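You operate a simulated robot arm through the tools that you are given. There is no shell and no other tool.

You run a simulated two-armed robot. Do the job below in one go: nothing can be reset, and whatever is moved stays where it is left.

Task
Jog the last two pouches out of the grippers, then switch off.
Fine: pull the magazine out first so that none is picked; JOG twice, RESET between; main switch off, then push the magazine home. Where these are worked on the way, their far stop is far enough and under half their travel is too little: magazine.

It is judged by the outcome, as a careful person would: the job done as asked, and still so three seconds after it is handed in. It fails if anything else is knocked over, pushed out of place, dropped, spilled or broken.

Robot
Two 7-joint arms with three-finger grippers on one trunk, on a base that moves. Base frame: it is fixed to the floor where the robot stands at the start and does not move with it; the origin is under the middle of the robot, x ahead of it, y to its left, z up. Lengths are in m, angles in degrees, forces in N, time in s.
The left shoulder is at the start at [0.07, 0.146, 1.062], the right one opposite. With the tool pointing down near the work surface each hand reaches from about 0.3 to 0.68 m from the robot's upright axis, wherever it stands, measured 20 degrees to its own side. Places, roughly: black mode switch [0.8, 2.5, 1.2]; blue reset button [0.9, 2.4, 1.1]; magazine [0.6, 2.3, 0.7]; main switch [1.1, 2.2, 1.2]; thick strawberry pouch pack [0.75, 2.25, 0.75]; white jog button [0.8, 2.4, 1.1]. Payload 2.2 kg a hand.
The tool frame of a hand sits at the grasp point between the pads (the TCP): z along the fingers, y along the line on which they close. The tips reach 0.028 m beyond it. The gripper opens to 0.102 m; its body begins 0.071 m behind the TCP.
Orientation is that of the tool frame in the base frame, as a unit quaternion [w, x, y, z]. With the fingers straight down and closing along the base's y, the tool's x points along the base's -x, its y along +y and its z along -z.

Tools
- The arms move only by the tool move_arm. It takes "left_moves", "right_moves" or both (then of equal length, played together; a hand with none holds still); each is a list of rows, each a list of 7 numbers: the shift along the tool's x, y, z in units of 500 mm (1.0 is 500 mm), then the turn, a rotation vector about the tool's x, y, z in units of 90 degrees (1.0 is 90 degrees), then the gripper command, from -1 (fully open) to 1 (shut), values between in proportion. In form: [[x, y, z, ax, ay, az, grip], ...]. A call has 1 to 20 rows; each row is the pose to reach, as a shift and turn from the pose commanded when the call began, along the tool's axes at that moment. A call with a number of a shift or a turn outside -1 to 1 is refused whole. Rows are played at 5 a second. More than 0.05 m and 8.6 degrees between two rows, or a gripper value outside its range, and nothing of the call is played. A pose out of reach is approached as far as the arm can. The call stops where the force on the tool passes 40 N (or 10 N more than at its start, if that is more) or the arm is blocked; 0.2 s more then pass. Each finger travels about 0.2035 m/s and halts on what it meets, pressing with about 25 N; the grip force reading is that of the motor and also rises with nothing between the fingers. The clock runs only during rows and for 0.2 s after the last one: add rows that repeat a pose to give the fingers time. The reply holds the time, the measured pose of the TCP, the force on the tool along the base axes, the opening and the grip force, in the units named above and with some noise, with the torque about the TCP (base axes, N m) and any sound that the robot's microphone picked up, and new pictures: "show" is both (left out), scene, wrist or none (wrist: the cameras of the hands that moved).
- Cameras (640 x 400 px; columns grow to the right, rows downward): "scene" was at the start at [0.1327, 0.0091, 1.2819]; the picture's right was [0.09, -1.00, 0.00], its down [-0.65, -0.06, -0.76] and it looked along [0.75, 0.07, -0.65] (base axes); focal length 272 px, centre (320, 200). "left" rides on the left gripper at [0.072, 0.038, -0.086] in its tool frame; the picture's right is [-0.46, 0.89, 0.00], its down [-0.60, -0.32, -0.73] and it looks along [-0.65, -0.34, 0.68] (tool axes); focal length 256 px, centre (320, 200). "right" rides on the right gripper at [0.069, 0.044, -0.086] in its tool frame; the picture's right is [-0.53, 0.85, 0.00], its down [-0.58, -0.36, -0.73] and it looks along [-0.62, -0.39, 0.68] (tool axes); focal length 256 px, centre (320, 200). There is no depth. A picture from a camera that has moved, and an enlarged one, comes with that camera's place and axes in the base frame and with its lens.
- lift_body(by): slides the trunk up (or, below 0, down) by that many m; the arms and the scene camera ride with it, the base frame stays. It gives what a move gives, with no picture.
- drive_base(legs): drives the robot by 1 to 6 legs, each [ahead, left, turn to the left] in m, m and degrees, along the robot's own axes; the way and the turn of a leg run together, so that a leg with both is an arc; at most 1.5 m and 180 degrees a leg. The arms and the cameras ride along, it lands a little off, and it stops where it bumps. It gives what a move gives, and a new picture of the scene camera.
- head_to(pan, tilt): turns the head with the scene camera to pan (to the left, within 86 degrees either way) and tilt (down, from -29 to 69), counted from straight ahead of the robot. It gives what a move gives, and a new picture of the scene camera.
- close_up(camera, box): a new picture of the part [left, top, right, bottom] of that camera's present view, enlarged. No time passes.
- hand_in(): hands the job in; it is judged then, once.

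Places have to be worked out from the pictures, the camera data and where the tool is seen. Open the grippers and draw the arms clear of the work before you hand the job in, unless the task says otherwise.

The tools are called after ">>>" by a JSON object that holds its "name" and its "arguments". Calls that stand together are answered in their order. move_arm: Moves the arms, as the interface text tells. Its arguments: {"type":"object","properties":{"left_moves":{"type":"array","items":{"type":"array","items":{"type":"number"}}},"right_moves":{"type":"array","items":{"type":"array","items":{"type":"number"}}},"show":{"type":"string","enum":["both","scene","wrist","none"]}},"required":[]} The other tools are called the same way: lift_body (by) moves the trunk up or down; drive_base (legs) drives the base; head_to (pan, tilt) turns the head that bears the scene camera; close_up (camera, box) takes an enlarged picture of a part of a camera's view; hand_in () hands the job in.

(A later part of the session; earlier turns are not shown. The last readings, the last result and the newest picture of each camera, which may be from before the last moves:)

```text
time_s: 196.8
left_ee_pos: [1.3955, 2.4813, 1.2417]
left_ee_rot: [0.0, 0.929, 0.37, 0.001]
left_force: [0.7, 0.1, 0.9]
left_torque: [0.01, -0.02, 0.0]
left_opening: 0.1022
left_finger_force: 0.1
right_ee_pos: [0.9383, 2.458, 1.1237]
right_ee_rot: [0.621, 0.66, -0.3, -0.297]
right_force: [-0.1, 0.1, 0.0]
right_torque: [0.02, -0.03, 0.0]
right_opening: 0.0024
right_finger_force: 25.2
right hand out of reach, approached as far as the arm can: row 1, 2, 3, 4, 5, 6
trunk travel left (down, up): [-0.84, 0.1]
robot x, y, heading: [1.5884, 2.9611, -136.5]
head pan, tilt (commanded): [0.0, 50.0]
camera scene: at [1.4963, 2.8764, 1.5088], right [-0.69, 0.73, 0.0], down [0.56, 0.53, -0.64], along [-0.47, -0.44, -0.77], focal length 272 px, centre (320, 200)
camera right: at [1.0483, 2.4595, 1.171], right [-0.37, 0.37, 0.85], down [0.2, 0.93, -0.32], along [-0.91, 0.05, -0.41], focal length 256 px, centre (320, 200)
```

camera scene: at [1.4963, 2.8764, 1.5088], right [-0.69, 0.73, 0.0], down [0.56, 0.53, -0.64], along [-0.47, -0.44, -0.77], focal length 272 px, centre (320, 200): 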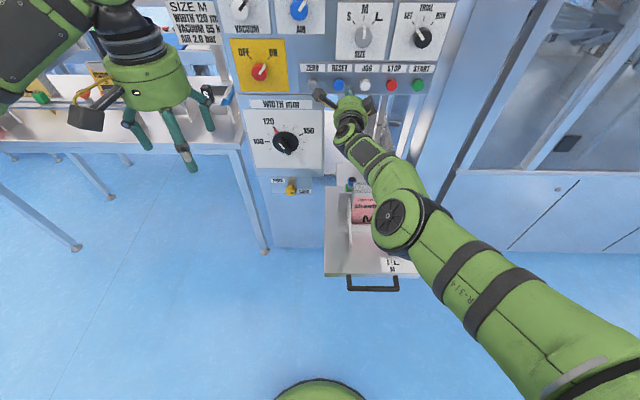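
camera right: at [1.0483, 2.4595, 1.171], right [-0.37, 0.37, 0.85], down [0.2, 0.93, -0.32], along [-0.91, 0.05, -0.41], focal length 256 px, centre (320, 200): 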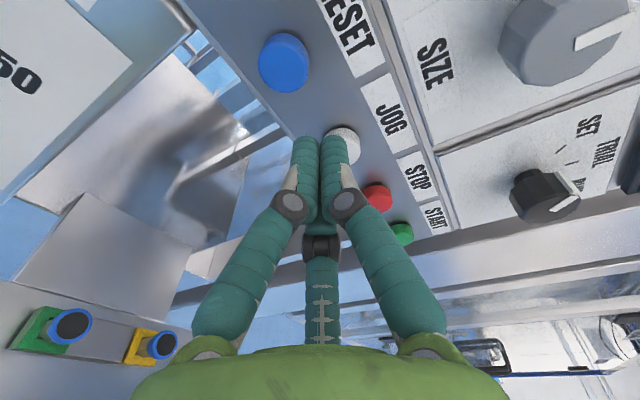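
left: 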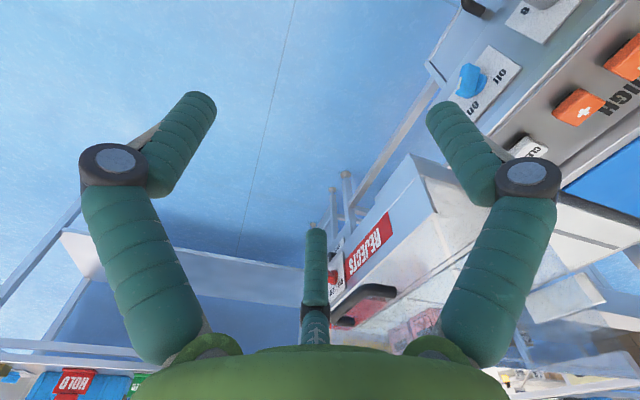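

The arm is stuck at a joint limit with the fully horizontal hand. I tilt the hand back toward 45° to get the arm into a healthier posture.

>>> {"name": "move_arm", "arguments": {"right_moves": [[0, 0, 0, 0.09, 0, 0, 1], [0, 0, 0, 0.18, 0, 0, 1], [0, 0, 0, 0.27, 0, 0, 1], [0, 0, 0, 0.36, 0, 0, 1], [0, 0, 0, 0.45, 0, 0, 1], [0, 0, 0, 0.5, 0, 0, 1], [0, 0, 0, 0.5, 0, 0, 1]], "show": "both"}}

```text
time_s: 198.4
left_ee_pos: [1.397, 2.4823, 1.2414]
left_ee_rot: [0.001, 0.93, 0.369, 0.001]
left_force: [0.6, 0.1, 0.8]
left_torque: [-0.03, 0.0, -0.01]
left_opening: 0.102
left_finger_force: 0.0
right_ee_pos: [0.956, 2.4985, 1.1106]
right_ee_rot: [0.321, 0.848, -0.391, -0.158]
right_force: [-0.9, 0.8, -0.9]
right_torque: [0.01, -0.02, 0.02]
right_opening: 0.0023
right_finger_force: 25.5
right hand out of reach, approached as far as the arm can: row 1, 2, 4, 5, 6, 7
trunk travel left (down, up): [-0.84, 0.1]
robot x, y, heading: [1.5925, 2.9632, -136.5]
head pan, tilt (commanded): [0.0, 50.0]
camera scene: at [1.4954, 2.877, 1.5088], right [-0.69, 0.73, 0.0], down [0.56, 0.53, -0.64], along [-0.47, -0.44, -0.77], focal length 272 px, centre (320, 200)
camera right: at [1.0211, 2.4611, 1.2047], right [-0.82, -0.01, 0.57], down [0.21, 0.93, 0.31], along [-0.53, 0.38, -0.76], focal length 256 px, centre (320, 200)
```

scene: 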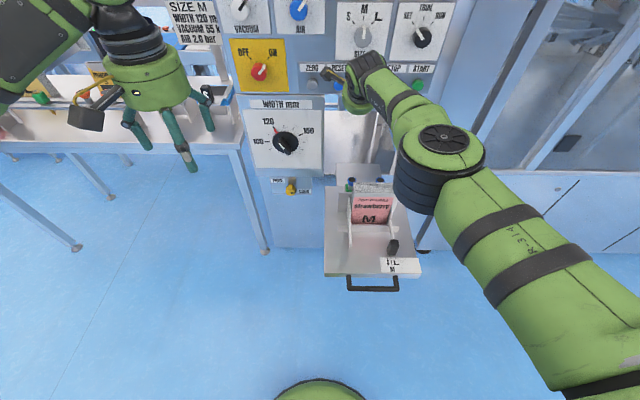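
right: 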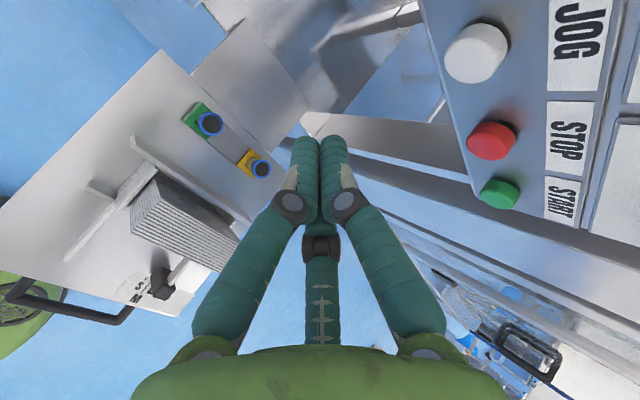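

The hand is at 45° but still far forward (0.78 m from my axis). I turn it further back to vertical to bring it onto a posture that was reachable before.

>>> {"name": "move_arm", "arguments": {"right_moves": [[0, 0, 0, 0.09, 0, 0, 1], [0, 0, 0, 0.18, 0, 0, 1], [0, 0, 0, 0.27, 0, 0, 1], [0, 0, 0, 0.36, 0, 0, 1], [0, 0, 0, 0.45, 0, 0, 1], [0, 0, 0, 0.5, 0, 0, 1], [0, 0, 0, 0.5, 0, 0, 1], [0, 0, 0, 0.5, 0, 0, 1]], "show": "both"}}

```text
time_s: 200.2
left_ee_pos: [1.3941, 2.483, 1.2419]
left_ee_rot: [0.002, 0.929, 0.37, 0.001]
left_force: [-1.1, 0.6, -0.2]
left_torque: [-0.01, -0.01, 0.03]
left_opening: 0.1019
left_finger_force: 0.0
right_ee_pos: [1.0399, 2.6216, 1.1062]
right_ee_rot: [-0.028, 0.906, -0.421, 0.004]
right_force: [-0.5, 0.2, -0.6]
right_torque: [-0.03, -0.03, -0.02]
right_opening: 0.0022
right_finger_force: 24.9
right hand out of reach, approached as far as the arm can: row 1, 2, 3, 4, 5, 6, 7, 8
trunk travel left (down, up): [-0.84, 0.1]
robot x, y, heading: [1.5872, 2.9579, -136.6]
head pan, tilt (commanded): [0.0, 50.0]
camera scene: at [1.494, 2.8783, 1.5088], right [-0.69, 0.73, 0.0], down [0.56, 0.53, -0.64], along [-0.47, -0.44, -0.77], focal length 272 px, centre (320, 200)
camera right: at [1.048, 2.5378, 1.19], right [-0.99, -0.14, -0.04], down [-0.12, 0.64, 0.76], along [-0.08, 0.76, -0.65], focal length 256 px, centre (320, 200)
```

scene: 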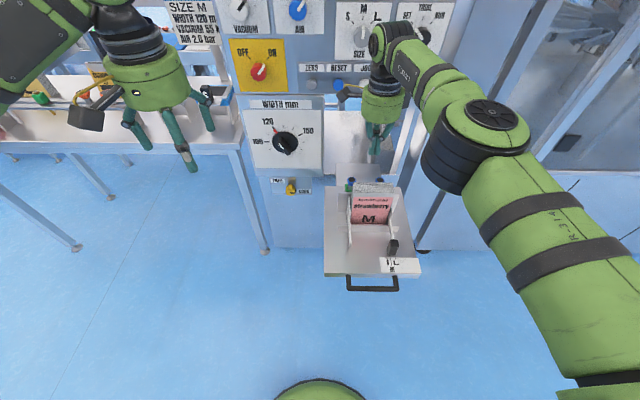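
right: 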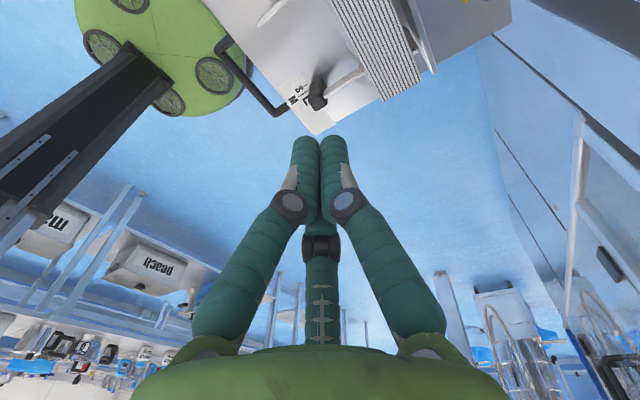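

The hand is vertical again at about 0.63 m, near its commanded place. I bring it back and down toward the earlier good posture above the handle.

>>> {"name": "move_arm", "arguments": {"right_moves": [[0, -0.07, 0.03, 0, 0, 0, 1], [0, -0.14, 0.06, 0, 0, 0, 1], [0, -0.21, 0.1, 0, 0, 0, 1], [0, -0.28, 0.15, 0, 0, 0, 1], [0, -0.32, 0.22, 0, 0, 0, 1], [0, -0.32, 0.28, 0, 0, 0, 1], [0, -0.32, 0.28, 0, 0, 0, 1]], "show": "scene"}}

```text
time_s: 201.8
left_ee_pos: [1.396, 2.4814, 1.2422]
left_ee_rot: [0.001, 0.929, 0.37, 0.001]
left_force: [1.2, 0.4, -0.3]
left_torque: [-0.03, -0.03, -0.01]
left_opening: 0.1022
left_finger_force: 0.1
right_ee_pos: [1.1597, 2.7288, 0.9728]
right_ee_rot: [-0.028, 0.907, -0.421, 0.003]
right_force: [-0.2, -0.3, -0.4]
right_torque: [-0.01, 0.01, -0.01]
right_opening: 0.0022
right_finger_force: 24.7
trunk travel left (down, up): [-0.84, 0.1]
robot x, y, heading: [1.5895, 2.962, -136.8]
head pan, tilt (commanded): [0.0, 50.0]
camera scene: at [1.496, 2.8768, 1.5088], right [-0.69, 0.73, 0.0], down [0.56, 0.53, -0.64], along [-0.47, -0.44, -0.77], focal length 272 px, centre (320, 200)
```

scene: 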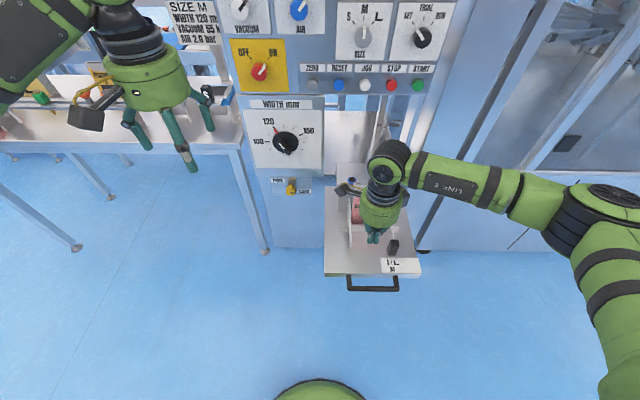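

The hand is back in a good posture. Wrist views put JOG near (0.85, 2.437, 1.118), with RESET 7 cm to its left. I move the base 5 cm closer so that a hand tilted about 60° can press comfortably.

>>> {"name": "drive_base", "arguments": {"legs": [[0.05, 0, 0]]}}

```text
time_s: 202.8
left_ee_pos: [1.3653, 2.4532, 1.2451]
left_ee_rot: [0.001, 0.929, 0.369, -0.004]
left_force: [0.5, 2.2, -0.8]
left_torque: [-0.08, 0.04, 0.04]
left_opening: 0.1023
left_finger_force: 0.1
right_ee_pos: [1.129, 2.6988, 0.9765]
right_ee_rot: [-0.025, 0.906, -0.422, 0.0]
right_force: [0.2, 0.0, -0.2]
right_torque: [-0.05, 0.06, 0.02]
right_opening: 0.0024
right_finger_force: 24.4
trunk travel left (down, up): [-0.84, 0.1]
robot x, y, heading: [1.5569, 2.9281, -136.7]
head pan, tilt (commanded): [0.0, 50.0]
camera scene: at [1.4673, 2.8488, 1.5098], right [-0.69, 0.73, 0.0], down [0.55, 0.52, -0.65], along [-0.47, -0.44, -0.76], focal length 272 px, centre (320, 200)
```

scene: 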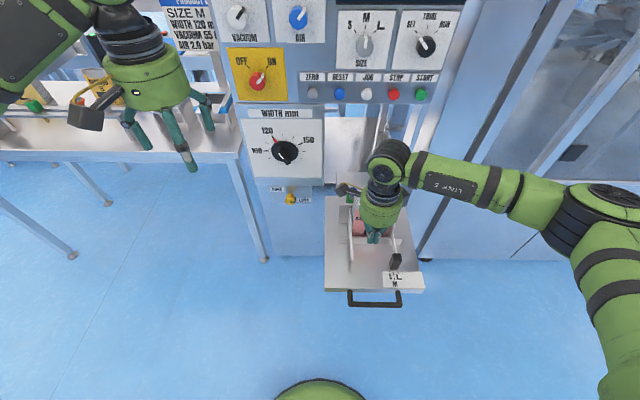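

JOG now lies about 0.85 m ahead and 0.13 m right of my axis. I raise the hand and swing it forward to a 60° tilt, stopping about 5 cm short of the button.

>>> {"name": "move_arm", "arguments": {"right_moves": [[0.002, 0, -0.08, 0, 0, -0.004, 1], [0.004, 0.03, -0.16, -0.07, 0, -0.008, 1], [0.007, 0.09, -0.22, -0.15, 0, -0.012, 1], [0.01, 0.15, -0.27, -0.23, 0, -0.016, 1], [0.013, 0.22, -0.3, -0.31, 0, -0.02, 1], [0.016, 0.29, -0.32, -0.39, 0, -0.024, 1], [0.02, 0.36, -0.326, -0.47, 0, -0.028, 1], [0.024, 0.43, -0.326, -0.55, 0, -0.032, 1], [0.028, 0.5, -0.326, -0.62, 0, -0.035, 1], [0.032, 0.56, -0.326, -0.68, 0, -0.037, 1], [0.034, 0.583, -0.326, -0.7, 0, -0.037, 1], [0.034, 0.583, -0.326, -0.7, 0, -0.037, 1]], "show": "both"}}

```text
time_s: 205.4
left_ee_pos: [1.3607, 2.4482, 1.2433]
left_ee_rot: [0.0, 0.93, 0.369, 0.0]
left_force: [-0.5, -0.3, 0.6]
left_torque: [0.02, -0.01, 0.01]
left_opening: 0.1021
left_finger_force: 0.0
right_ee_pos: [0.9087, 2.4851, 1.122]
right_ee_rot: [0.451, 0.798, -0.335, -0.217]
right_force: [0.4, 0.0, 0.9]
right_torque: [0.0, 0.04, 0.0]
right_opening: 0.0021
right_finger_force: 24.6
trunk travel left (down, up): [-0.84, 0.1]
robot x, y, heading: [1.5529, 2.9306, -136.7]
head pan, tilt (commanded): [0.0, 50.0]
camera scene: at [1.4606, 2.8428, 1.5089], right [-0.69, 0.73, 0.0], down [0.56, 0.53, -0.64], along [-0.47, -0.44, -0.77], focal length 272 px, centre (320, 200)
camera right: at [0.9976, 2.469, 1.2003], right [-0.65, 0.08, 0.76], down [0.2, 0.98, 0.08], along [-0.73, 0.2, -0.65], focal length 256 px, centre (320, 200)
```

scene: 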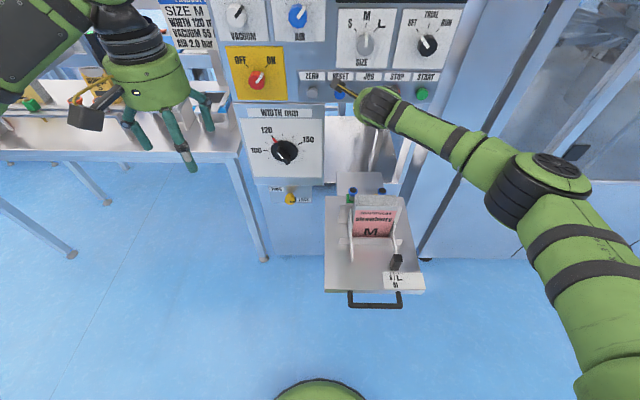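
right: 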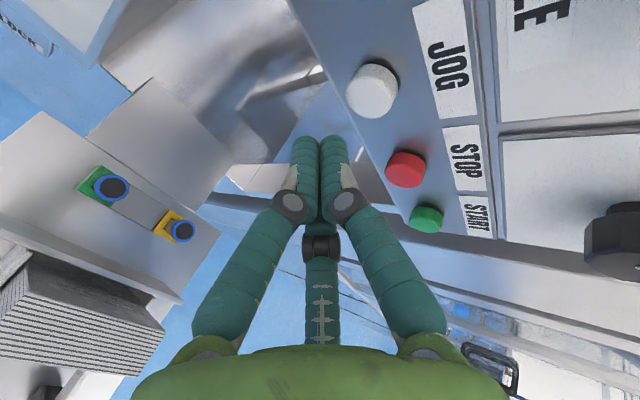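

The hand reached the pre-press pose (60° tilt). JOG triangulates to (0.850, 2.437, 1.118), about 4.6 cm ahead of the top fingertip and 5 mm to the right. I advance straight to it in small steps.

>>> {"name": "move_arm", "arguments": {"right_moves": [[-0.006, 0.015, 0.026, 0, 0, 0, 1], [-0.01, 0.03, 0.052, 0, 0, 0, 1], [-0.01, 0.038, 0.066, 0, 0, 0, 1], [-0.01, 0.044, 0.0765, 0, 0, 0, 1], [-0.01, 0.048, 0.0835, 0, 0, 0, 1], [-0.01, 0.048, 0.0835, 0, 0, 0, 1]], "show": "both"}}

```text
time_s: 206.8
left_ee_pos: [1.3604, 2.4481, 1.2417]
left_ee_rot: [0.0, 0.93, 0.369, -0.001]
left_force: [-0.9, 0.0, -0.6]
left_torque: [0.02, 0.03, 0.01]
left_opening: 0.1021
left_finger_force: 0.0
right_ee_pos: [0.8706, 2.4569, 1.1207]
right_ee_rot: [0.449, 0.799, -0.336, -0.218]
right_force: [0.1, -0.9, 0.3]
right_torque: [0.0, 0.03, 0.02]
right_opening: 0.0021
right_finger_force: 25.5
trunk travel left (down, up): [-0.84, 0.1]
robot x, y, heading: [1.5561, 2.9263, -136.7]
head pan, tilt (commanded): [0.0, 50.0]
camera scene: at [1.4605, 2.8427, 1.5088], right [-0.69, 0.73, 0.0], down [0.56, 0.53, -0.64], along [-0.47, -0.44, -0.77], focal length 272 px, centre (320, 200)
camera right: at [0.9594, 2.441, 1.2], right [-0.65, 0.08, 0.75], down [0.21, 0.98, 0.08], along [-0.73, 0.2, -0.65], focal length 256 px, centre (320, 200)
```

scene: 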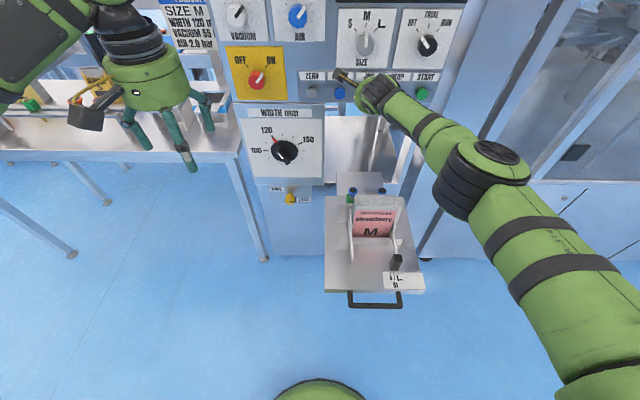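
right: 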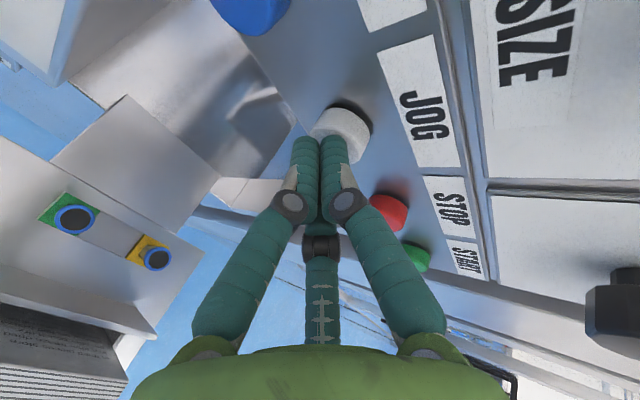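

The fingertips are right at the lower edge of the JOG cap with no force yet. I tilt the head up to see the display, then press on in 4 mm steps.

>>> {"name": "head_to", "arguments": {"pan": 0, "tilt": 36}}

>>> {"name": "move_arm", "arguments": {"right_moves": [[0, 0.005, 0.006, 0, 0, 0, 1], [0, 0.009, 0.013, 0, 0, 0, 1], [0, 0.013, 0.0198, 0, 0, 0, 1], [0, 0.017, 0.0267, 0, 0, 0, 1]], "show": "both"}}

```text
time_s: 207.5
left_ee_pos: [1.36, 2.4474, 1.2421]
left_ee_rot: [0.001, 0.929, 0.37, 0.0]
left_force: [0.6, -0.1, -0.6]
left_torque: [0.0, -0.01, -0.03]
left_opening: 0.1021
left_finger_force: 0.0
right_ee_pos: [0.8692, 2.4572, 1.1207]
right_ee_rot: [0.45, 0.799, -0.335, -0.217]
right_force: [-0.5, -0.4, 0.6]
right_torque: [0.02, 0.01, 0.02]
right_opening: 0.0022
right_finger_force: 25.2
trunk travel left (down, up): [-0.84, 0.1]
robot x, y, heading: [1.5506, 2.9337, -136.8]
head pan, tilt (commanded): [0.0, 36.0]
camera scene: at [1.4529, 2.8353, 1.529], right [-0.69, 0.73, 0.0], down [0.43, 0.4, -0.81], along [-0.59, -0.56, -0.59], focal length 272 px, centre (320, 200)
```

scene: 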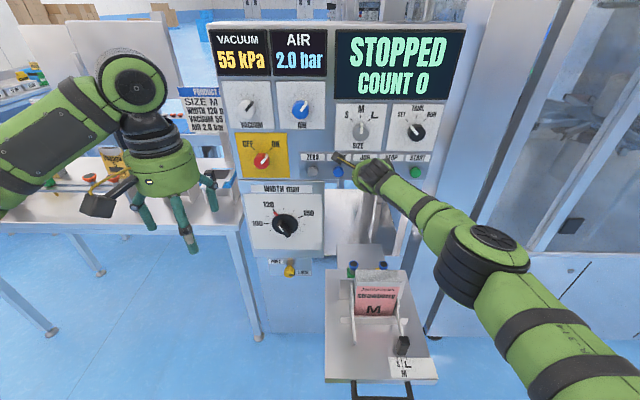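

```text
time_s: 208.5
left_ee_pos: [1.3614, 2.447, 1.2434]
left_ee_rot: [0.001, 0.93, 0.369, 0.0]
left_force: [0.0, 1.2, 0.1]
left_torque: [0.01, -0.04, -0.02]
left_opening: 0.102
left_finger_force: 0.0
right_ee_pos: [0.8672, 2.4557, 1.1228]
right_ee_rot: [0.449, 0.799, -0.336, -0.217]
right_force: [0.6, 0.2, -0.4]
right_torque: [-0.02, 0.0, 0.02]
right_opening: 0.0022
right_finger_force: 25.1
right hand out of reach, approached as far as the arm can: row 2, 3, 4
trunk travel left (down, up): [-0.84, 0.1]
robot x, y, heading: [1.5552, 2.9303, -136.7]
head pan, tilt (commanded): [0.0, 36.0]
camera scene: at [1.4532, 2.8355, 1.5291], right [-0.69, 0.73, 0.0], down [0.43, 0.4, -0.81], along [-0.59, -0.56, -0.59], focal length 272 px, centre (320, 200)
camera right: at [0.9566, 2.4389, 1.2011], right [-0.65, 0.08, 0.75], down [0.21, 0.98, 0.08], along [-0.73, 0.21, -0.65], focal length 256 px, centre (320, 200)
```

scene: 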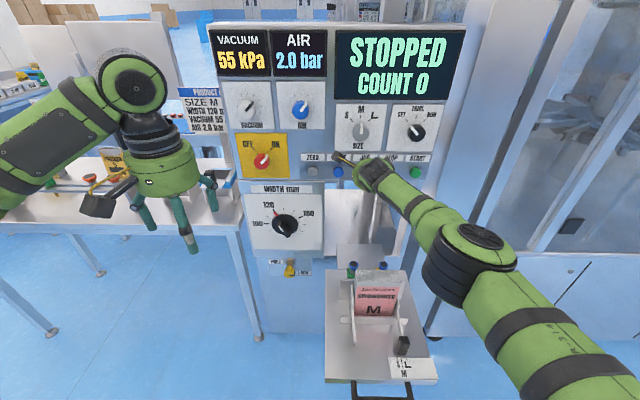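
right: 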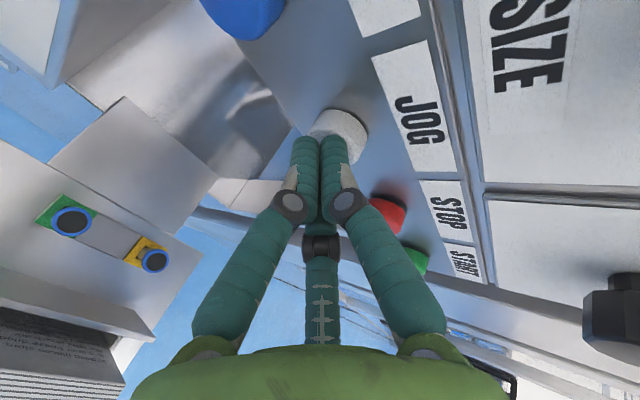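

The arm is at its full reach just short of the button. I draw the hand back 14 cm, then drive 10 cm closer.

>>> {"name": "move_arm", "arguments": {"right_moves": [[0, -0.03, -0.052, 0, 0, 0, 1], [0, -0.065, -0.113, 0, 0, 0, 1], [0, -0.1, -0.173, 0, 0, 0, 1], [0, -0.135, -0.234, 0, 0, 0, 1], [0, -0.14, -0.242, 0, 0, 0, 1], [0, -0.14, -0.242, 0, 0, 0, 1]], "show": "none"}}

>>> {"name": "drive_base", "arguments": {"legs": [[0.1, 0, 0]]}}

>>> {"name": "close_up", "arguments": {"camera": "right", "box": [0, 0, 640, 400]}}

```text
time_s: 209.9
left_ee_pos: [1.36, 2.4465, 1.2421]
left_ee_rot: [0.0, 0.929, 0.37, 0.0]
left_force: [0.9, 0.3, 0.0]
left_torque: [-0.01, 0.02, 0.0]
left_opening: 0.102
left_finger_force: 0.0
right_ee_pos: [0.9685, 2.5501, 1.1218]
right_ee_rot: [0.45, 0.798, -0.336, -0.218]
right_force: [0.2, -0.9, 0.5]
right_torque: [0.01, 0.04, 0.02]
right_opening: 0.002
right_finger_force: 25.3
trunk travel left (down, up): [-0.84, 0.1]
robot x, y, heading: [1.5539, 2.9293, -136.1]
head pan, tilt (commanded): [0.0, 36.0]
```

```text
time_s: 211.1
left_ee_pos: [1.2917, 2.3815, 1.2444]
left_ee_rot: [0.001, 0.929, 0.369, -0.002]
left_force: [0.3, 0.2, 0.2]
left_torque: [0.0, 0.03, 0.0]
left_opening: 0.1021
left_finger_force: 0.1
right_ee_pos: [0.8992, 2.4847, 1.1242]
right_ee_rot: [0.451, 0.798, -0.335, -0.218]
right_force: [0.1, 0.7, 0.4]
right_torque: [0.02, 0.03, -0.02]
right_opening: 0.0021
right_finger_force: 24.8
trunk travel left (down, up): [-0.84, 0.1]
robot x, y, heading: [1.4825, 2.8616, -136.7]
head pan, tilt (commanded): [0.0, 36.0]
camera scene: at [1.3836, 2.7696, 1.5295], right [-0.69, 0.73, 0.0], down [0.43, 0.4, -0.81], along [-0.59, -0.56, -0.59], focal length 272 px, centre (320, 200)
```

scene: 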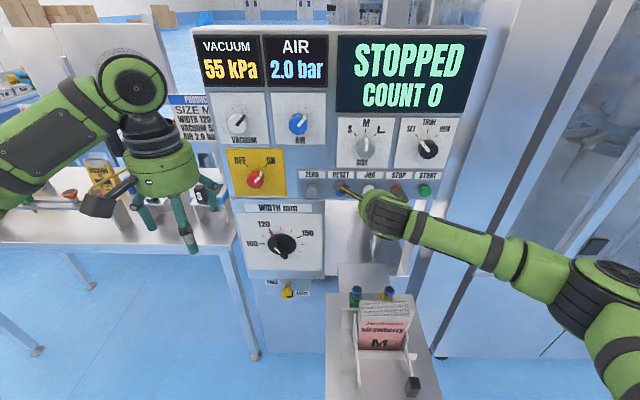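

```text
1.00 times, centred on (320, 200) of right (not enlarged: the box is as wide or as high as the picture)
camera zoom: at [0.988, 2.4681, 1.2021], right [-0.65, 0.08, 0.76], down [0.21, 0.98, 0.07], along [-0.73, 0.2, -0.65], focal length 256 px, centre (320, 200)
```

zoom: 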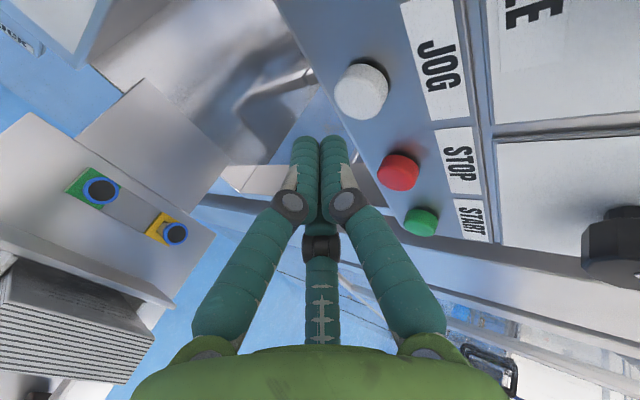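

The tip is about 4 cm short of JOG and level with it. I press and come back within one call so that the button isn't held.

>>> {"name": "move_arm", "arguments": {"right_moves": [[0, 0.02, 0.0346, 0, 0, 0, 1], [0, 0.03, 0.052, 0, 0, 0, 1], [0, 0.037, 0.0641, 0, 0, 0, 1], [0, 0.041, 0.071, 0, 0, 0, 1], [0, 0.045, 0.0779, 0, 0, 0, 1], [0, 0.049, 0.0849, 0, 0, 0, 1], [0, 0.03, 0.052, 0, 0, 0, 1], [0, 0.02, 0.0346, 0, 0, 0, 1]], "show": "both"}}

```text
time_s: 212.9
left_ee_pos: [1.2886, 2.3818, 1.2431]
left_ee_rot: [0.0, 0.93, 0.369, -0.001]
left_force: [0.5, 0.9, 0.0]
left_torque: [-0.01, 0.0, -0.01]
left_opening: 0.102
left_finger_force: 0.1
right_ee_pos: [0.8807, 2.4715, 1.1224]
right_ee_rot: [0.451, 0.799, -0.334, -0.217]
right_force: [0.5, -0.4, -0.9]
right_torque: [0.0, 0.02, -0.03]
right_opening: 0.0021
right_finger_force: 25.0
trunk travel left (down, up): [-0.84, 0.1]
robot x, y, heading: [1.4826, 2.8587, -136.6]
head pan, tilt (commanded): [0.0, 36.0]
heard: click
camera scene: at [1.3814, 2.7681, 1.5292], right [-0.69, 0.73, 0.0], down [0.43, 0.4, -0.81], along [-0.59, -0.56, -0.59], focal length 272 px, centre (320, 200)
camera right: at [0.9709, 2.454, 1.2011], right [-0.65, 0.08, 0.76], down [0.21, 0.98, 0.08], along [-0.73, 0.2, -0.65], focal length 256 px, centre (320, 200)
```

scene: 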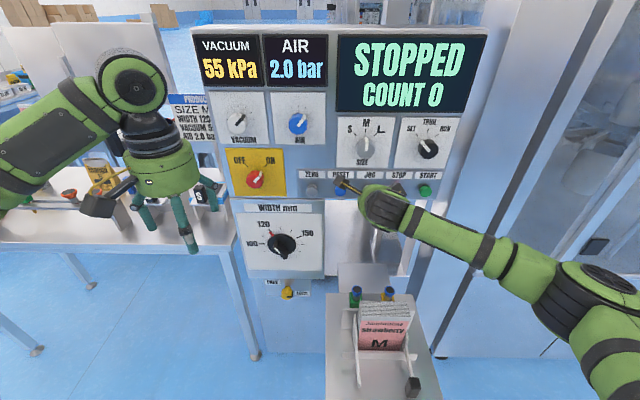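
right: 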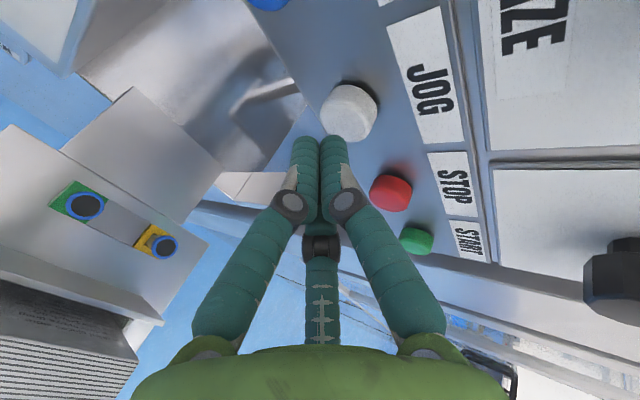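

A click was heard from JOG. I look closely at the display and controls for any change.

>>> {"name": "close_up", "arguments": {"camera": "scene", "box": [180, 20, 480, 210]}}

>>> {"name": "head_to", "arguments": {"pan": -40, "tilt": 20}}

```text
2.11 times, centred on (330, 115) of scene
camera zoom: at [1.3814, 2.7681, 1.5292], right [-0.69, 0.73, 0.0], down [0.43, 0.4, -0.81], along [-0.59, -0.56, -0.59], focal length 572 px, centre (299, 379)
```

zoom: 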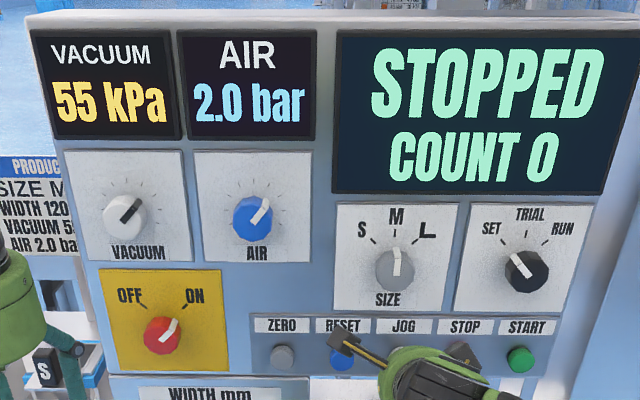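

```text
time_s: 214.0
left_ee_pos: [1.2874, 2.3802, 1.2425]
left_ee_rot: [0.0, 0.93, 0.369, 0.0]
left_force: [-0.6, 0.4, -0.8]
left_torque: [-0.01, 0.01, 0.01]
left_opening: 0.1021
left_finger_force: 0.0
right_ee_pos: [0.8809, 2.4683, 1.1204]
right_ee_rot: [0.45, 0.799, -0.335, -0.217]
right_force: [-0.5, -0.1, -0.6]
right_torque: [0.02, 0.0, -0.01]
right_opening: 0.0019
right_finger_force: 25.3
trunk travel left (down, up): [-0.84, 0.1]
robot x, y, heading: [1.4821, 2.8594, -136.7]
head pan, tilt (commanded): [-40.0, 20.0]
camera scene: at [1.3511, 2.8213, 1.5544], right [-0.06, 1.0, 0.0], down [0.34, 0.02, -0.94], along [-0.94, -0.06, -0.34], focal length 272 px, centre (320, 200)
```

scene: 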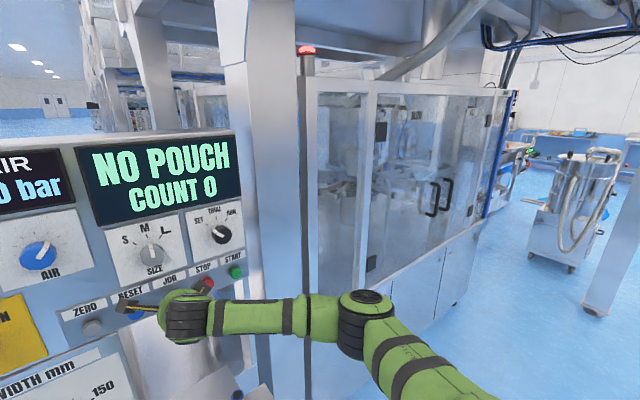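

The display has changed to NO POUCH, so JOG was taken and RESET is needed. I back off slightly, shift 7.25 cm left to RESET, and check the alignment.

>>> {"name": "move_arm", "arguments": {"right_moves": [[0.03, -0.02, -0.0346, 0, 0, 0, 1], [0.08, -0.018, -0.036, 0, 0, 0, 1], [0.13, -0.016, -0.037, 0, 0, 0, 1], [0.145, -0.015, -0.0376, 0, 0, 0, 1], [0.145, -0.015, -0.0376, 0, 0, 0, 1]], "show": "wrist"}}

>>> {"name": "head_to", "arguments": {"pan": 0, "tilt": 36}}

```text
time_s: 215.2
left_ee_pos: [1.2879, 2.3783, 1.2423]
left_ee_rot: [0.0, 0.93, 0.369, 0.001]
left_force: [0.1, 0.0, -0.5]
left_torque: [0.02, 0.0, -0.01]
left_opening: 0.1019
left_finger_force: 0.0
right_ee_pos: [0.9453, 2.4304, 1.1202]
right_ee_rot: [0.45, 0.799, -0.335, -0.218]
right_force: [1.0, -0.2, -1.0]
right_torque: [-0.03, 0.02, -0.01]
right_opening: 0.0021
right_finger_force: 25.0
trunk travel left (down, up): [-0.84, 0.1]
robot x, y, heading: [1.4824, 2.8608, -136.7]
head pan, tilt (commanded): [-40.0, 20.0]
camera right: at [1.0349, 2.4139, 1.1992], right [-0.65, 0.08, 0.75], down [0.21, 0.98, 0.08], along [-0.73, 0.21, -0.65], focal length 256 px, centre (320, 200)
```

right: 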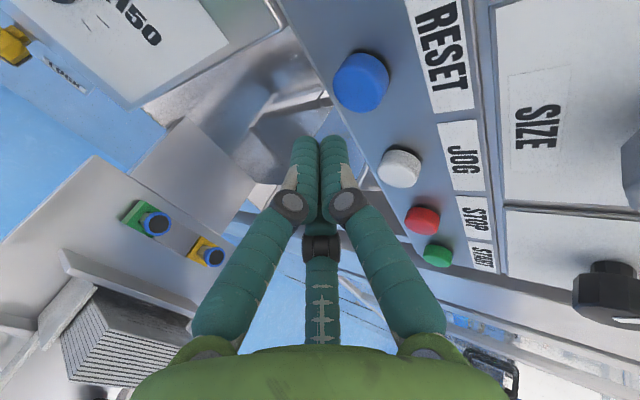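

```text
time_s: 216.2
left_ee_pos: [1.2892, 2.379, 1.2411]
left_ee_rot: [0.0, 0.929, 0.37, 0.0]
left_force: [-0.4, 0.3, 0.8]
left_torque: [0.02, -0.01, -0.01]
left_opening: 0.1019
left_finger_force: 0.1
right_ee_pos: [0.9467, 2.4304, 1.12]
right_ee_rot: [0.45, 0.799, -0.335, -0.217]
right_force: [-0.4, -0.4, 0.1]
right_torque: [0.02, -0.02, 0.0]
right_opening: 0.0021
right_finger_force: 25.4
trunk travel left (down, up): [-0.84, 0.1]
robot x, y, heading: [1.482, 2.8606, -136.8]
head pan, tilt (commanded): [0.0, 36.0]
camera scene: at [1.3805, 2.7671, 1.5291], right [-0.69, 0.73, 0.0], down [0.43, 0.4, -0.81], along [-0.59, -0.56, -0.59], focal length 272 px, centre (320, 200)
```

scene: 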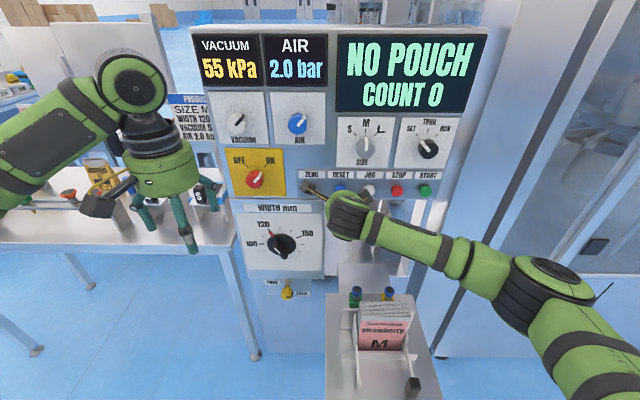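

RESET sits at about (0.902, 2.381), so I add 6 mm to the left and 3 mm up, and press it the same way.

>>> {"name": "move_arm", "arguments": {"right_moves": [[0.013, 0.025, 0.0316, 0, 0, 0, 1], [0.013, 0.035, 0.049, 0, 0, 0, 1], [0.013, 0.042, 0.0611, 0, 0, 0, 1], [0.013, 0.046, 0.068, 0, 0, 0, 1], [0.013, 0.05, 0.0749, 0, 0, 0, 1], [0.013, 0.053, 0.08, 0, 0, 0, 1], [0.013, 0.035, 0.049, 0, 0, 0, 1], [0.013, 0.015, 0.0143, 0, 0, 0, 1], [0.013, 0.015, 0.0143, 0, 0, 0, 1]], "show": "both"}}

```text
time_s: 218.2
left_ee_pos: [1.2886, 2.3781, 1.2419]
left_ee_rot: [0.001, 0.929, 0.369, 0.0]
left_force: [0.4, -1.1, -0.9]
left_torque: [0.01, 0.01, -0.01]
left_opening: 0.1018
left_finger_force: 0.1
right_ee_pos: [0.9446, 2.4178, 1.1239]
right_ee_rot: [0.45, 0.799, -0.335, -0.218]
right_force: [-0.9, -0.8, 0.5]
right_torque: [0.02, 0.0, 0.02]
right_opening: 0.0023
right_finger_force: 25.5
trunk travel left (down, up): [-0.84, 0.1]
robot x, y, heading: [1.4859, 2.8551, -136.6]
head pan, tilt (commanded): [0.0, 36.0]
heard: click
camera scene: at [1.3807, 2.7664, 1.529], right [-0.69, 0.73, 0.0], down [0.43, 0.4, -0.81], along [-0.59, -0.56, -0.59], focal length 272 px, centre (320, 200)
camera right: at [1.033, 2.4006, 1.2031], right [-0.65, 0.08, 0.75], down [0.21, 0.98, 0.08], along [-0.73, 0.2, -0.65], focal length 256 px, centre (320, 200)
```

scene: 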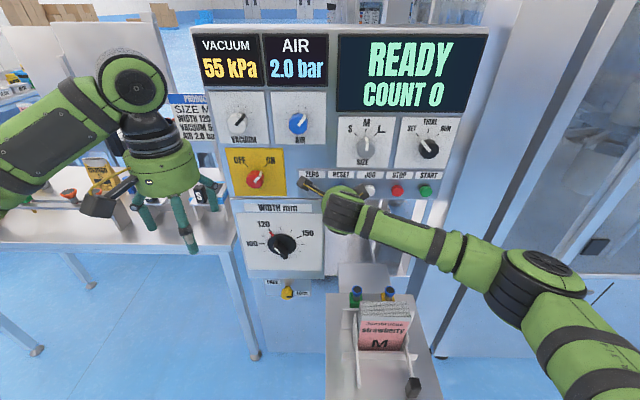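
right: 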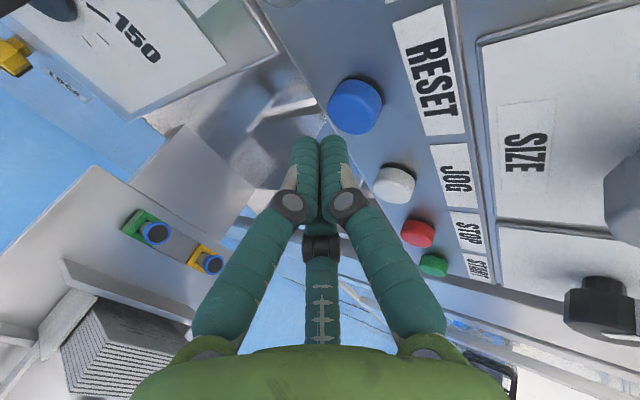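

The display reads READY. I return to the JOG pre-press position used before.

>>> {"name": "move_arm", "arguments": {"right_moves": [[-0.03, -0.018, -0.024, 0, 0, 0, 1], [-0.08, -0.018, -0.022, 0, 0, 0, 1], [-0.13, -0.018, -0.02, 0, 0, 0, 1], [-0.16, -0.018, -0.0193, 0, 0, 0, 1], [-0.16, -0.018, -0.0193, 0, 0, 0, 1]], "show": "both"}}

```text
time_s: 219.4
left_ee_pos: [1.2884, 2.3783, 1.2444]
left_ee_rot: [0.0, 0.929, 0.369, 0.001]
left_force: [0.4, -0.7, 0.5]
left_torque: [0.01, 0.02, 0.02]
left_opening: 0.1021
left_finger_force: 0.1
right_ee_pos: [0.8991, 2.4839, 1.124]
right_ee_rot: [0.45, 0.799, -0.334, -0.217]
right_force: [0.3, -0.5, 0.2]
right_torque: [0.03, 0.0, -0.03]
right_opening: 0.0023
right_finger_force: 25.1
trunk travel left (down, up): [-0.84, 0.1]
robot x, y, heading: [1.4806, 2.8593, -136.9]
head pan, tilt (commanded): [0.0, 36.0]
camera scene: at [1.3808, 2.7666, 1.529], right [-0.69, 0.73, 0.0], down [0.43, 0.4, -0.81], along [-0.59, -0.56, -0.59], focal length 272 px, centre (320, 200)
camera right: at [0.9874, 2.4672, 1.2037], right [-0.65, 0.08, 0.75], down [0.2, 0.98, 0.08], along [-0.73, 0.2, -0.65], focal length 256 px, centre (320, 200)
```

scene: 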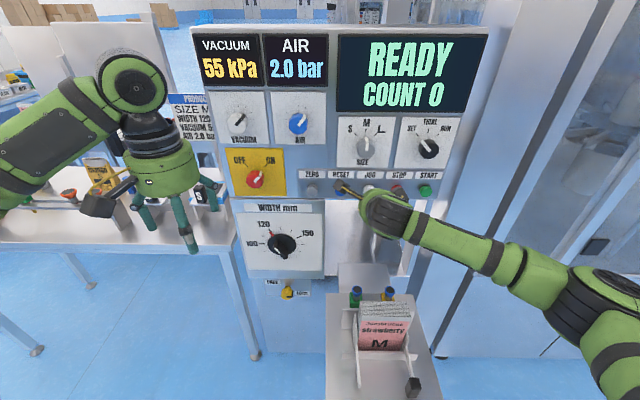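
right: 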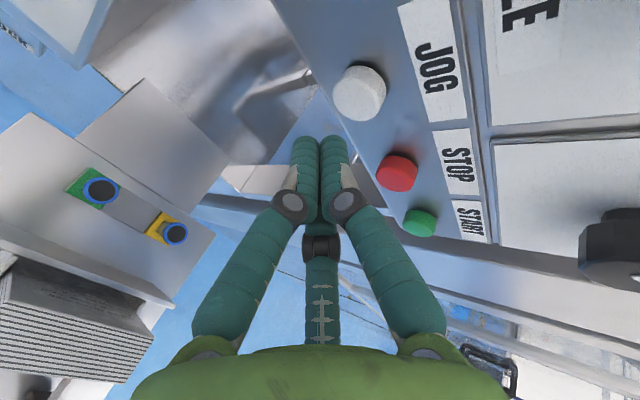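

The hand is at the same pre-press pose as for the first JOG. I press JOG the second time with the same motion.

>>> {"name": "move_arm", "arguments": {"right_moves": [[0, 0.02, 0.0346, 0, 0, 0, 1], [0, 0.03, 0.052, 0, 0, 0, 1], [0, 0.037, 0.0641, 0, 0, 0, 1], [0, 0.041, 0.071, 0, 0, 0, 1], [0, 0.045, 0.0779, 0, 0, 0, 1], [0, 0.049, 0.0849, 0, 0, 0, 1], [0, 0.03, 0.052, 0, 0, 0, 1], [0, 0.01, 0.0173, 0, 0, 0, 1], [0, -0.01, -0.0173, 0, 0, 0, 1], [0, -0.01, -0.0173, 0, 0, 0, 1], [0, -0.01, -0.0173, 0, 0, 0, 1], [0, -0.01, -0.0173, 0, 0, 0, 1], [0, -0.01, -0.0173, 0, 0, 0, 1]], "show": "both"}}

```text
time_s: 222.2
left_ee_pos: [1.288, 2.378, 1.242]
left_ee_rot: [0.0, 0.929, 0.369, 0.001]
left_force: [-0.5, 0.1, -0.1]
left_torque: [0.0, 0.01, 0.0]
left_opening: 0.1022
left_finger_force: 0.1
right_ee_pos: [0.9048, 2.4936, 1.1251]
right_ee_rot: [0.45, 0.799, -0.335, -0.217]
right_force: [-0.4, 0.5, 0.3]
right_torque: [0.03, 0.0, 0.03]
right_opening: 0.0019
right_finger_force: 24.5
trunk travel left (down, up): [-0.84, 0.1]
robot x, y, heading: [1.4835, 2.8605, -136.7]
head pan, tilt (commanded): [0.0, 36.0]
heard: click
camera scene: at [1.3804, 2.7667, 1.529], right [-0.69, 0.73, 0.0], down [0.43, 0.4, -0.81], along [-0.59, -0.56, -0.59], focal length 272 px, centre (320, 200)
camera right: at [0.993, 2.4768, 1.2034], right [-0.65, 0.08, 0.75], down [0.21, 0.98, 0.08], along [-0.73, 0.2, -0.65], focal length 256 px, centre (320, 200)
```

scene: 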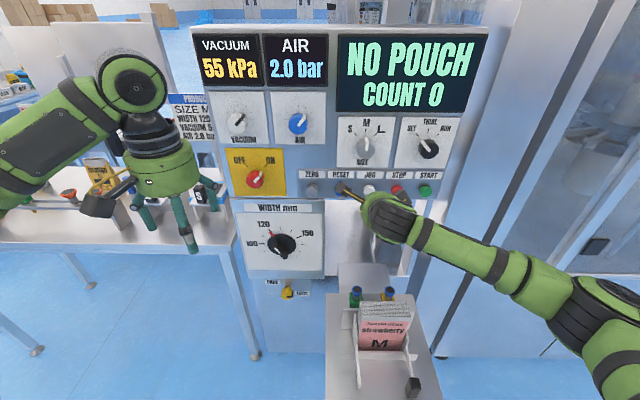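
right: 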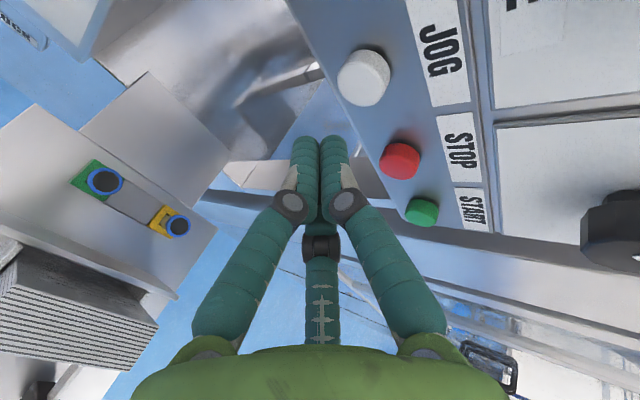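

The second JOG registered (click, NO POUCH again, COUNT 0). I glance through the guard to see the state of the grippers.

>>> {"name": "head_to", "arguments": {"pan": -45, "tilt": 12}}

>>> {"name": "close_up", "arguments": {"camera": "scene", "box": [180, 90, 500, 290]}}

```text
time_s: 223.3
left_ee_pos: [1.2882, 2.3786, 1.2419]
left_ee_rot: [0.0, 0.93, 0.368, 0.0]
left_force: [0.2, 0.0, -0.6]
left_torque: [0.01, -0.01, 0.0]
left_opening: 0.1022
left_finger_force: 0.0
right_ee_pos: [0.9048, 2.4936, 1.1262]
right_ee_rot: [0.451, 0.799, -0.334, -0.216]
right_force: [-0.4, 0.3, 0.6]
right_torque: [-0.01, -0.01, 0.03]
right_opening: 0.0025
right_finger_force: 24.9
trunk travel left (down, up): [-0.84, 0.1]
robot x, y, heading: [1.4812, 2.8614, -136.7]
head pan, tilt (commanded): [-45.0, 12.0]
camera scene: at [1.351, 2.8295, 1.5674], right [0.03, 1.0, 0.0], down [0.21, -0.01, -0.98], along [-0.98, 0.03, -0.21], focal length 272 px, centre (320, 200)
```

scene: 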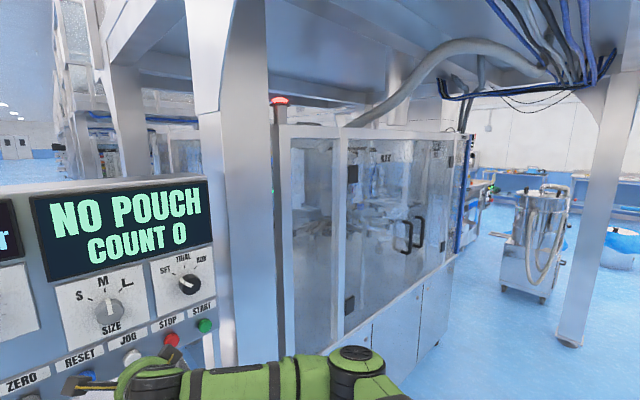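

```text
2.00 times, centred on (340, 190) of scene
camera zoom: at [1.351, 2.8295, 1.5674], right [0.03, 1.0, 0.0], down [0.21, -0.01, -0.98], along [-0.98, 0.03, -0.21], focal length 544 px, centre (280, 220)
```

zoom: 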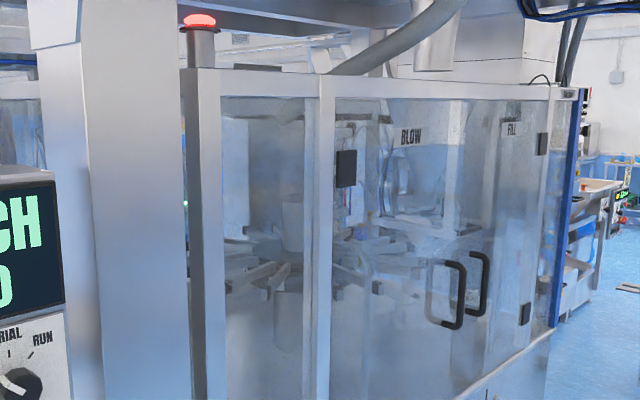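

No pouches are visible in the grippers now. Next is the main switch: I look at its shape closely.

>>> {"name": "head_to", "arguments": {"pan": 15, "tilt": 30}}

>>> {"name": "close_up", "arguments": {"camera": "scene", "box": [280, 150, 420, 240]}}

```text
time_s: 224.7
left_ee_pos: [1.2886, 2.3791, 1.2424]
left_ee_rot: [0.0, 0.929, 0.369, 0.0]
left_force: [0.1, -0.4, -0.5]
left_torque: [0.02, 0.0, 0.0]
left_opening: 0.1021
left_finger_force: 0.1
right_ee_pos: [0.9035, 2.4923, 1.1241]
right_ee_rot: [0.45, 0.799, -0.335, -0.217]
right_force: [0.2, 1.2, 0.1]
right_torque: [-0.01, -0.01, 0.0]
right_opening: 0.0024
right_finger_force: 25.3
trunk travel left (down, up): [-0.84, 0.1]
robot x, y, heading: [1.4809, 2.8579, -136.9]
head pan, tilt (commanded): [15.0, 30.0]
camera scene: at [1.3967, 2.75, 1.5384], right [-0.85, 0.52, 0.0], down [0.26, 0.43, -0.87], along [-0.45, -0.74, -0.5], focal length 272 px, centre (320, 200)
```

scene: 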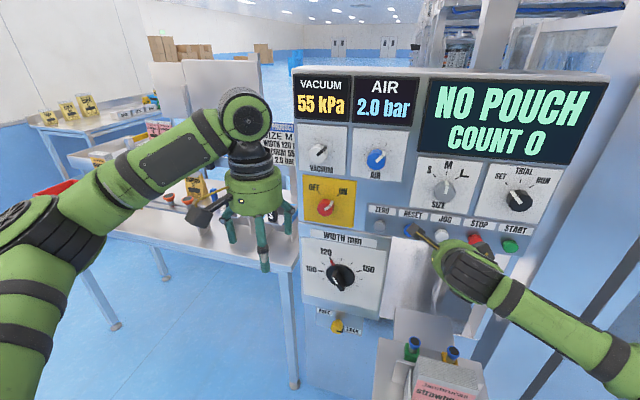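

```text
4.44 times, centred on (350, 195) of scene
camera zoom: at [1.3967, 2.75, 1.5384], right [-0.85, 0.52, 0.0], down [0.26, 0.43, -0.87], along [-0.45, -0.74, -0.5], focal length 1209 px, centre (187, 222)
```

zoom: 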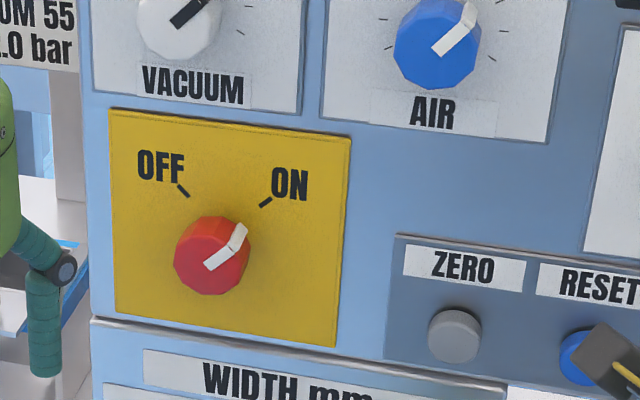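

The red knob is a faceted cylinder about 4.5 cm across, at ON. I draw the right hand back, back the base off 12 cm to leave free room, and roll the left hand +90° as I did with the right.

>>> {"name": "move_arm", "arguments": {"right_moves": [[0, -0.04, -0.07, 0, 0, 0, 1], [0, -0.08, -0.14, 0, 0, 0, 1], [0, -0.12, -0.2, 0, 0, 0, 1], [0, -0.14, -0.24, 0, 0, 0, 1], [0, -0.14, -0.24, 0, 0, 0, 1]], "show": "none"}}

>>> {"name": "drive_base", "arguments": {"legs": [[-0.12, 0, 0]]}}

>>> {"name": "move_arm", "arguments": {"left_moves": [[0, 0, 0, 0, 0, 0.091, -1], [0, 0, 0, 0, 0, 0.182, -1], [0, 0, 0, 0, 0, 0.273, -1], [0, 0, 0, 0, 0, 0.364, -1], [0, 0, 0, 0, 0, 0.455, -1], [0, 0, 0, 0, 0, 0.546, -1], [0, 0, 0, 0, 0, 0.637, -1], [0, 0, 0, 0, 0, 0.728, -1], [0, 0, 0, 0, 0, 0.819, -1], [0, 0, 0, 0, 0, 0.91, -1], [0, 0, 0, 0, 0, 1.0, -1], [0, 0, 0, 0, 0, 1.0, -1]], "show": "both"}}

```text
time_s: 225.8
left_ee_pos: [1.288, 2.3777, 1.2427]
left_ee_rot: [0.0, 0.929, 0.369, 0.001]
left_force: [-1.5, -0.1, 0.4]
left_torque: [-0.02, 0.05, 0.0]
left_opening: 0.102
left_finger_force: 0.1
right_ee_pos: [1.0083, 2.586, 1.1238]
right_ee_rot: [0.45, 0.799, -0.335, -0.216]
right_force: [-0.4, -0.3, 0.6]
right_torque: [-0.03, 0.01, 0.01]
right_opening: 0.0023
right_finger_force: 24.6
trunk travel left (down, up): [-0.84, 0.1]
robot x, y, heading: [1.4813, 2.8641, -136.6]
head pan, tilt (commanded): [15.0, 30.0]
```

```text
time_s: 227.1
left_ee_pos: [1.3728, 2.4588, 1.2412]
left_ee_rot: [0.0, 0.929, 0.37, 0.001]
left_force: [0.0, -0.2, -0.4]
left_torque: [0.07, -0.02, -0.02]
left_opening: 0.102
left_finger_force: 0.1
right_ee_pos: [1.092, 2.665, 1.1227]
right_ee_rot: [0.45, 0.799, -0.336, -0.216]
right_force: [-0.2, -0.5, 0.2]
right_torque: [0.01, 0.0, 0.01]
right_opening: 0.0023
right_finger_force: 24.8
trunk travel left (down, up): [-0.84, 0.1]
robot x, y, heading: [1.57, 2.9388, -136.7]
head pan, tilt (commanded): [15.0, 30.0]
camera scene: at [1.4804, 2.8289, 1.538], right [-0.85, 0.52, 0.0], down [0.26, 0.43, -0.86], along [-0.45, -0.74, -0.5], focal length 272 px, centre (320, 200)
```

scene: 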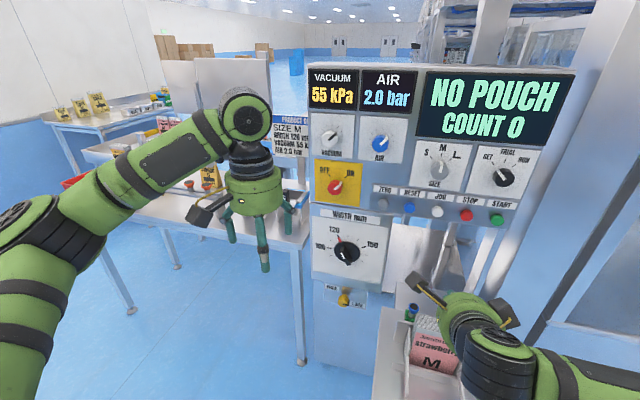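

```text
time_s: 229.7
left_ee_pos: [1.3749, 2.4603, 1.2417]
left_ee_rot: [0.0, 0.918, -0.396, 0.0]
left_force: [0.9, -0.6, -0.3]
left_torque: [-0.03, -0.02, 0.0]
left_opening: 0.102
left_finger_force: 0.0
right_ee_pos: [1.0934, 2.6678, 1.1241]
right_ee_rot: [0.45, 0.799, -0.335, -0.217]
right_force: [-0.3, -0.3, 0.0]
right_torque: [-0.01, 0.0, 0.04]
right_opening: 0.002
right_finger_force: 25.3
trunk travel left (down, up): [-0.84, 0.1]
robot x, y, heading: [1.5694, 2.9388, -136.8]
head pan, tilt (commanded): [15.0, 30.0]
camera scene: at [1.4828, 2.8313, 1.5384], right [-0.85, 0.52, 0.0], down [0.26, 0.43, -0.87], along [-0.45, -0.74, -0.5], focal length 272 px, centre (320, 200)
camera left: at [1.396, 2.382, 1.3272], right [-0.96, -0.27, 0.0], down [-0.18, 0.66, 0.73], along [-0.2, 0.7, -0.68], focal length 256 px, centre (320, 200)
```

scene: 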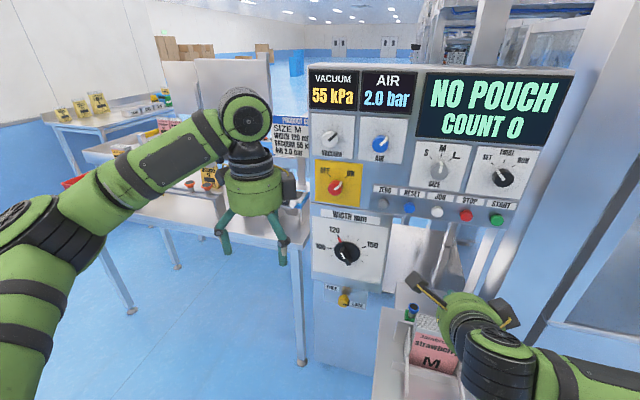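
left: 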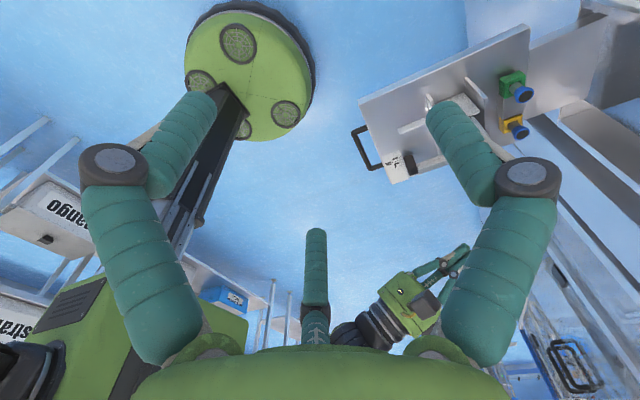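

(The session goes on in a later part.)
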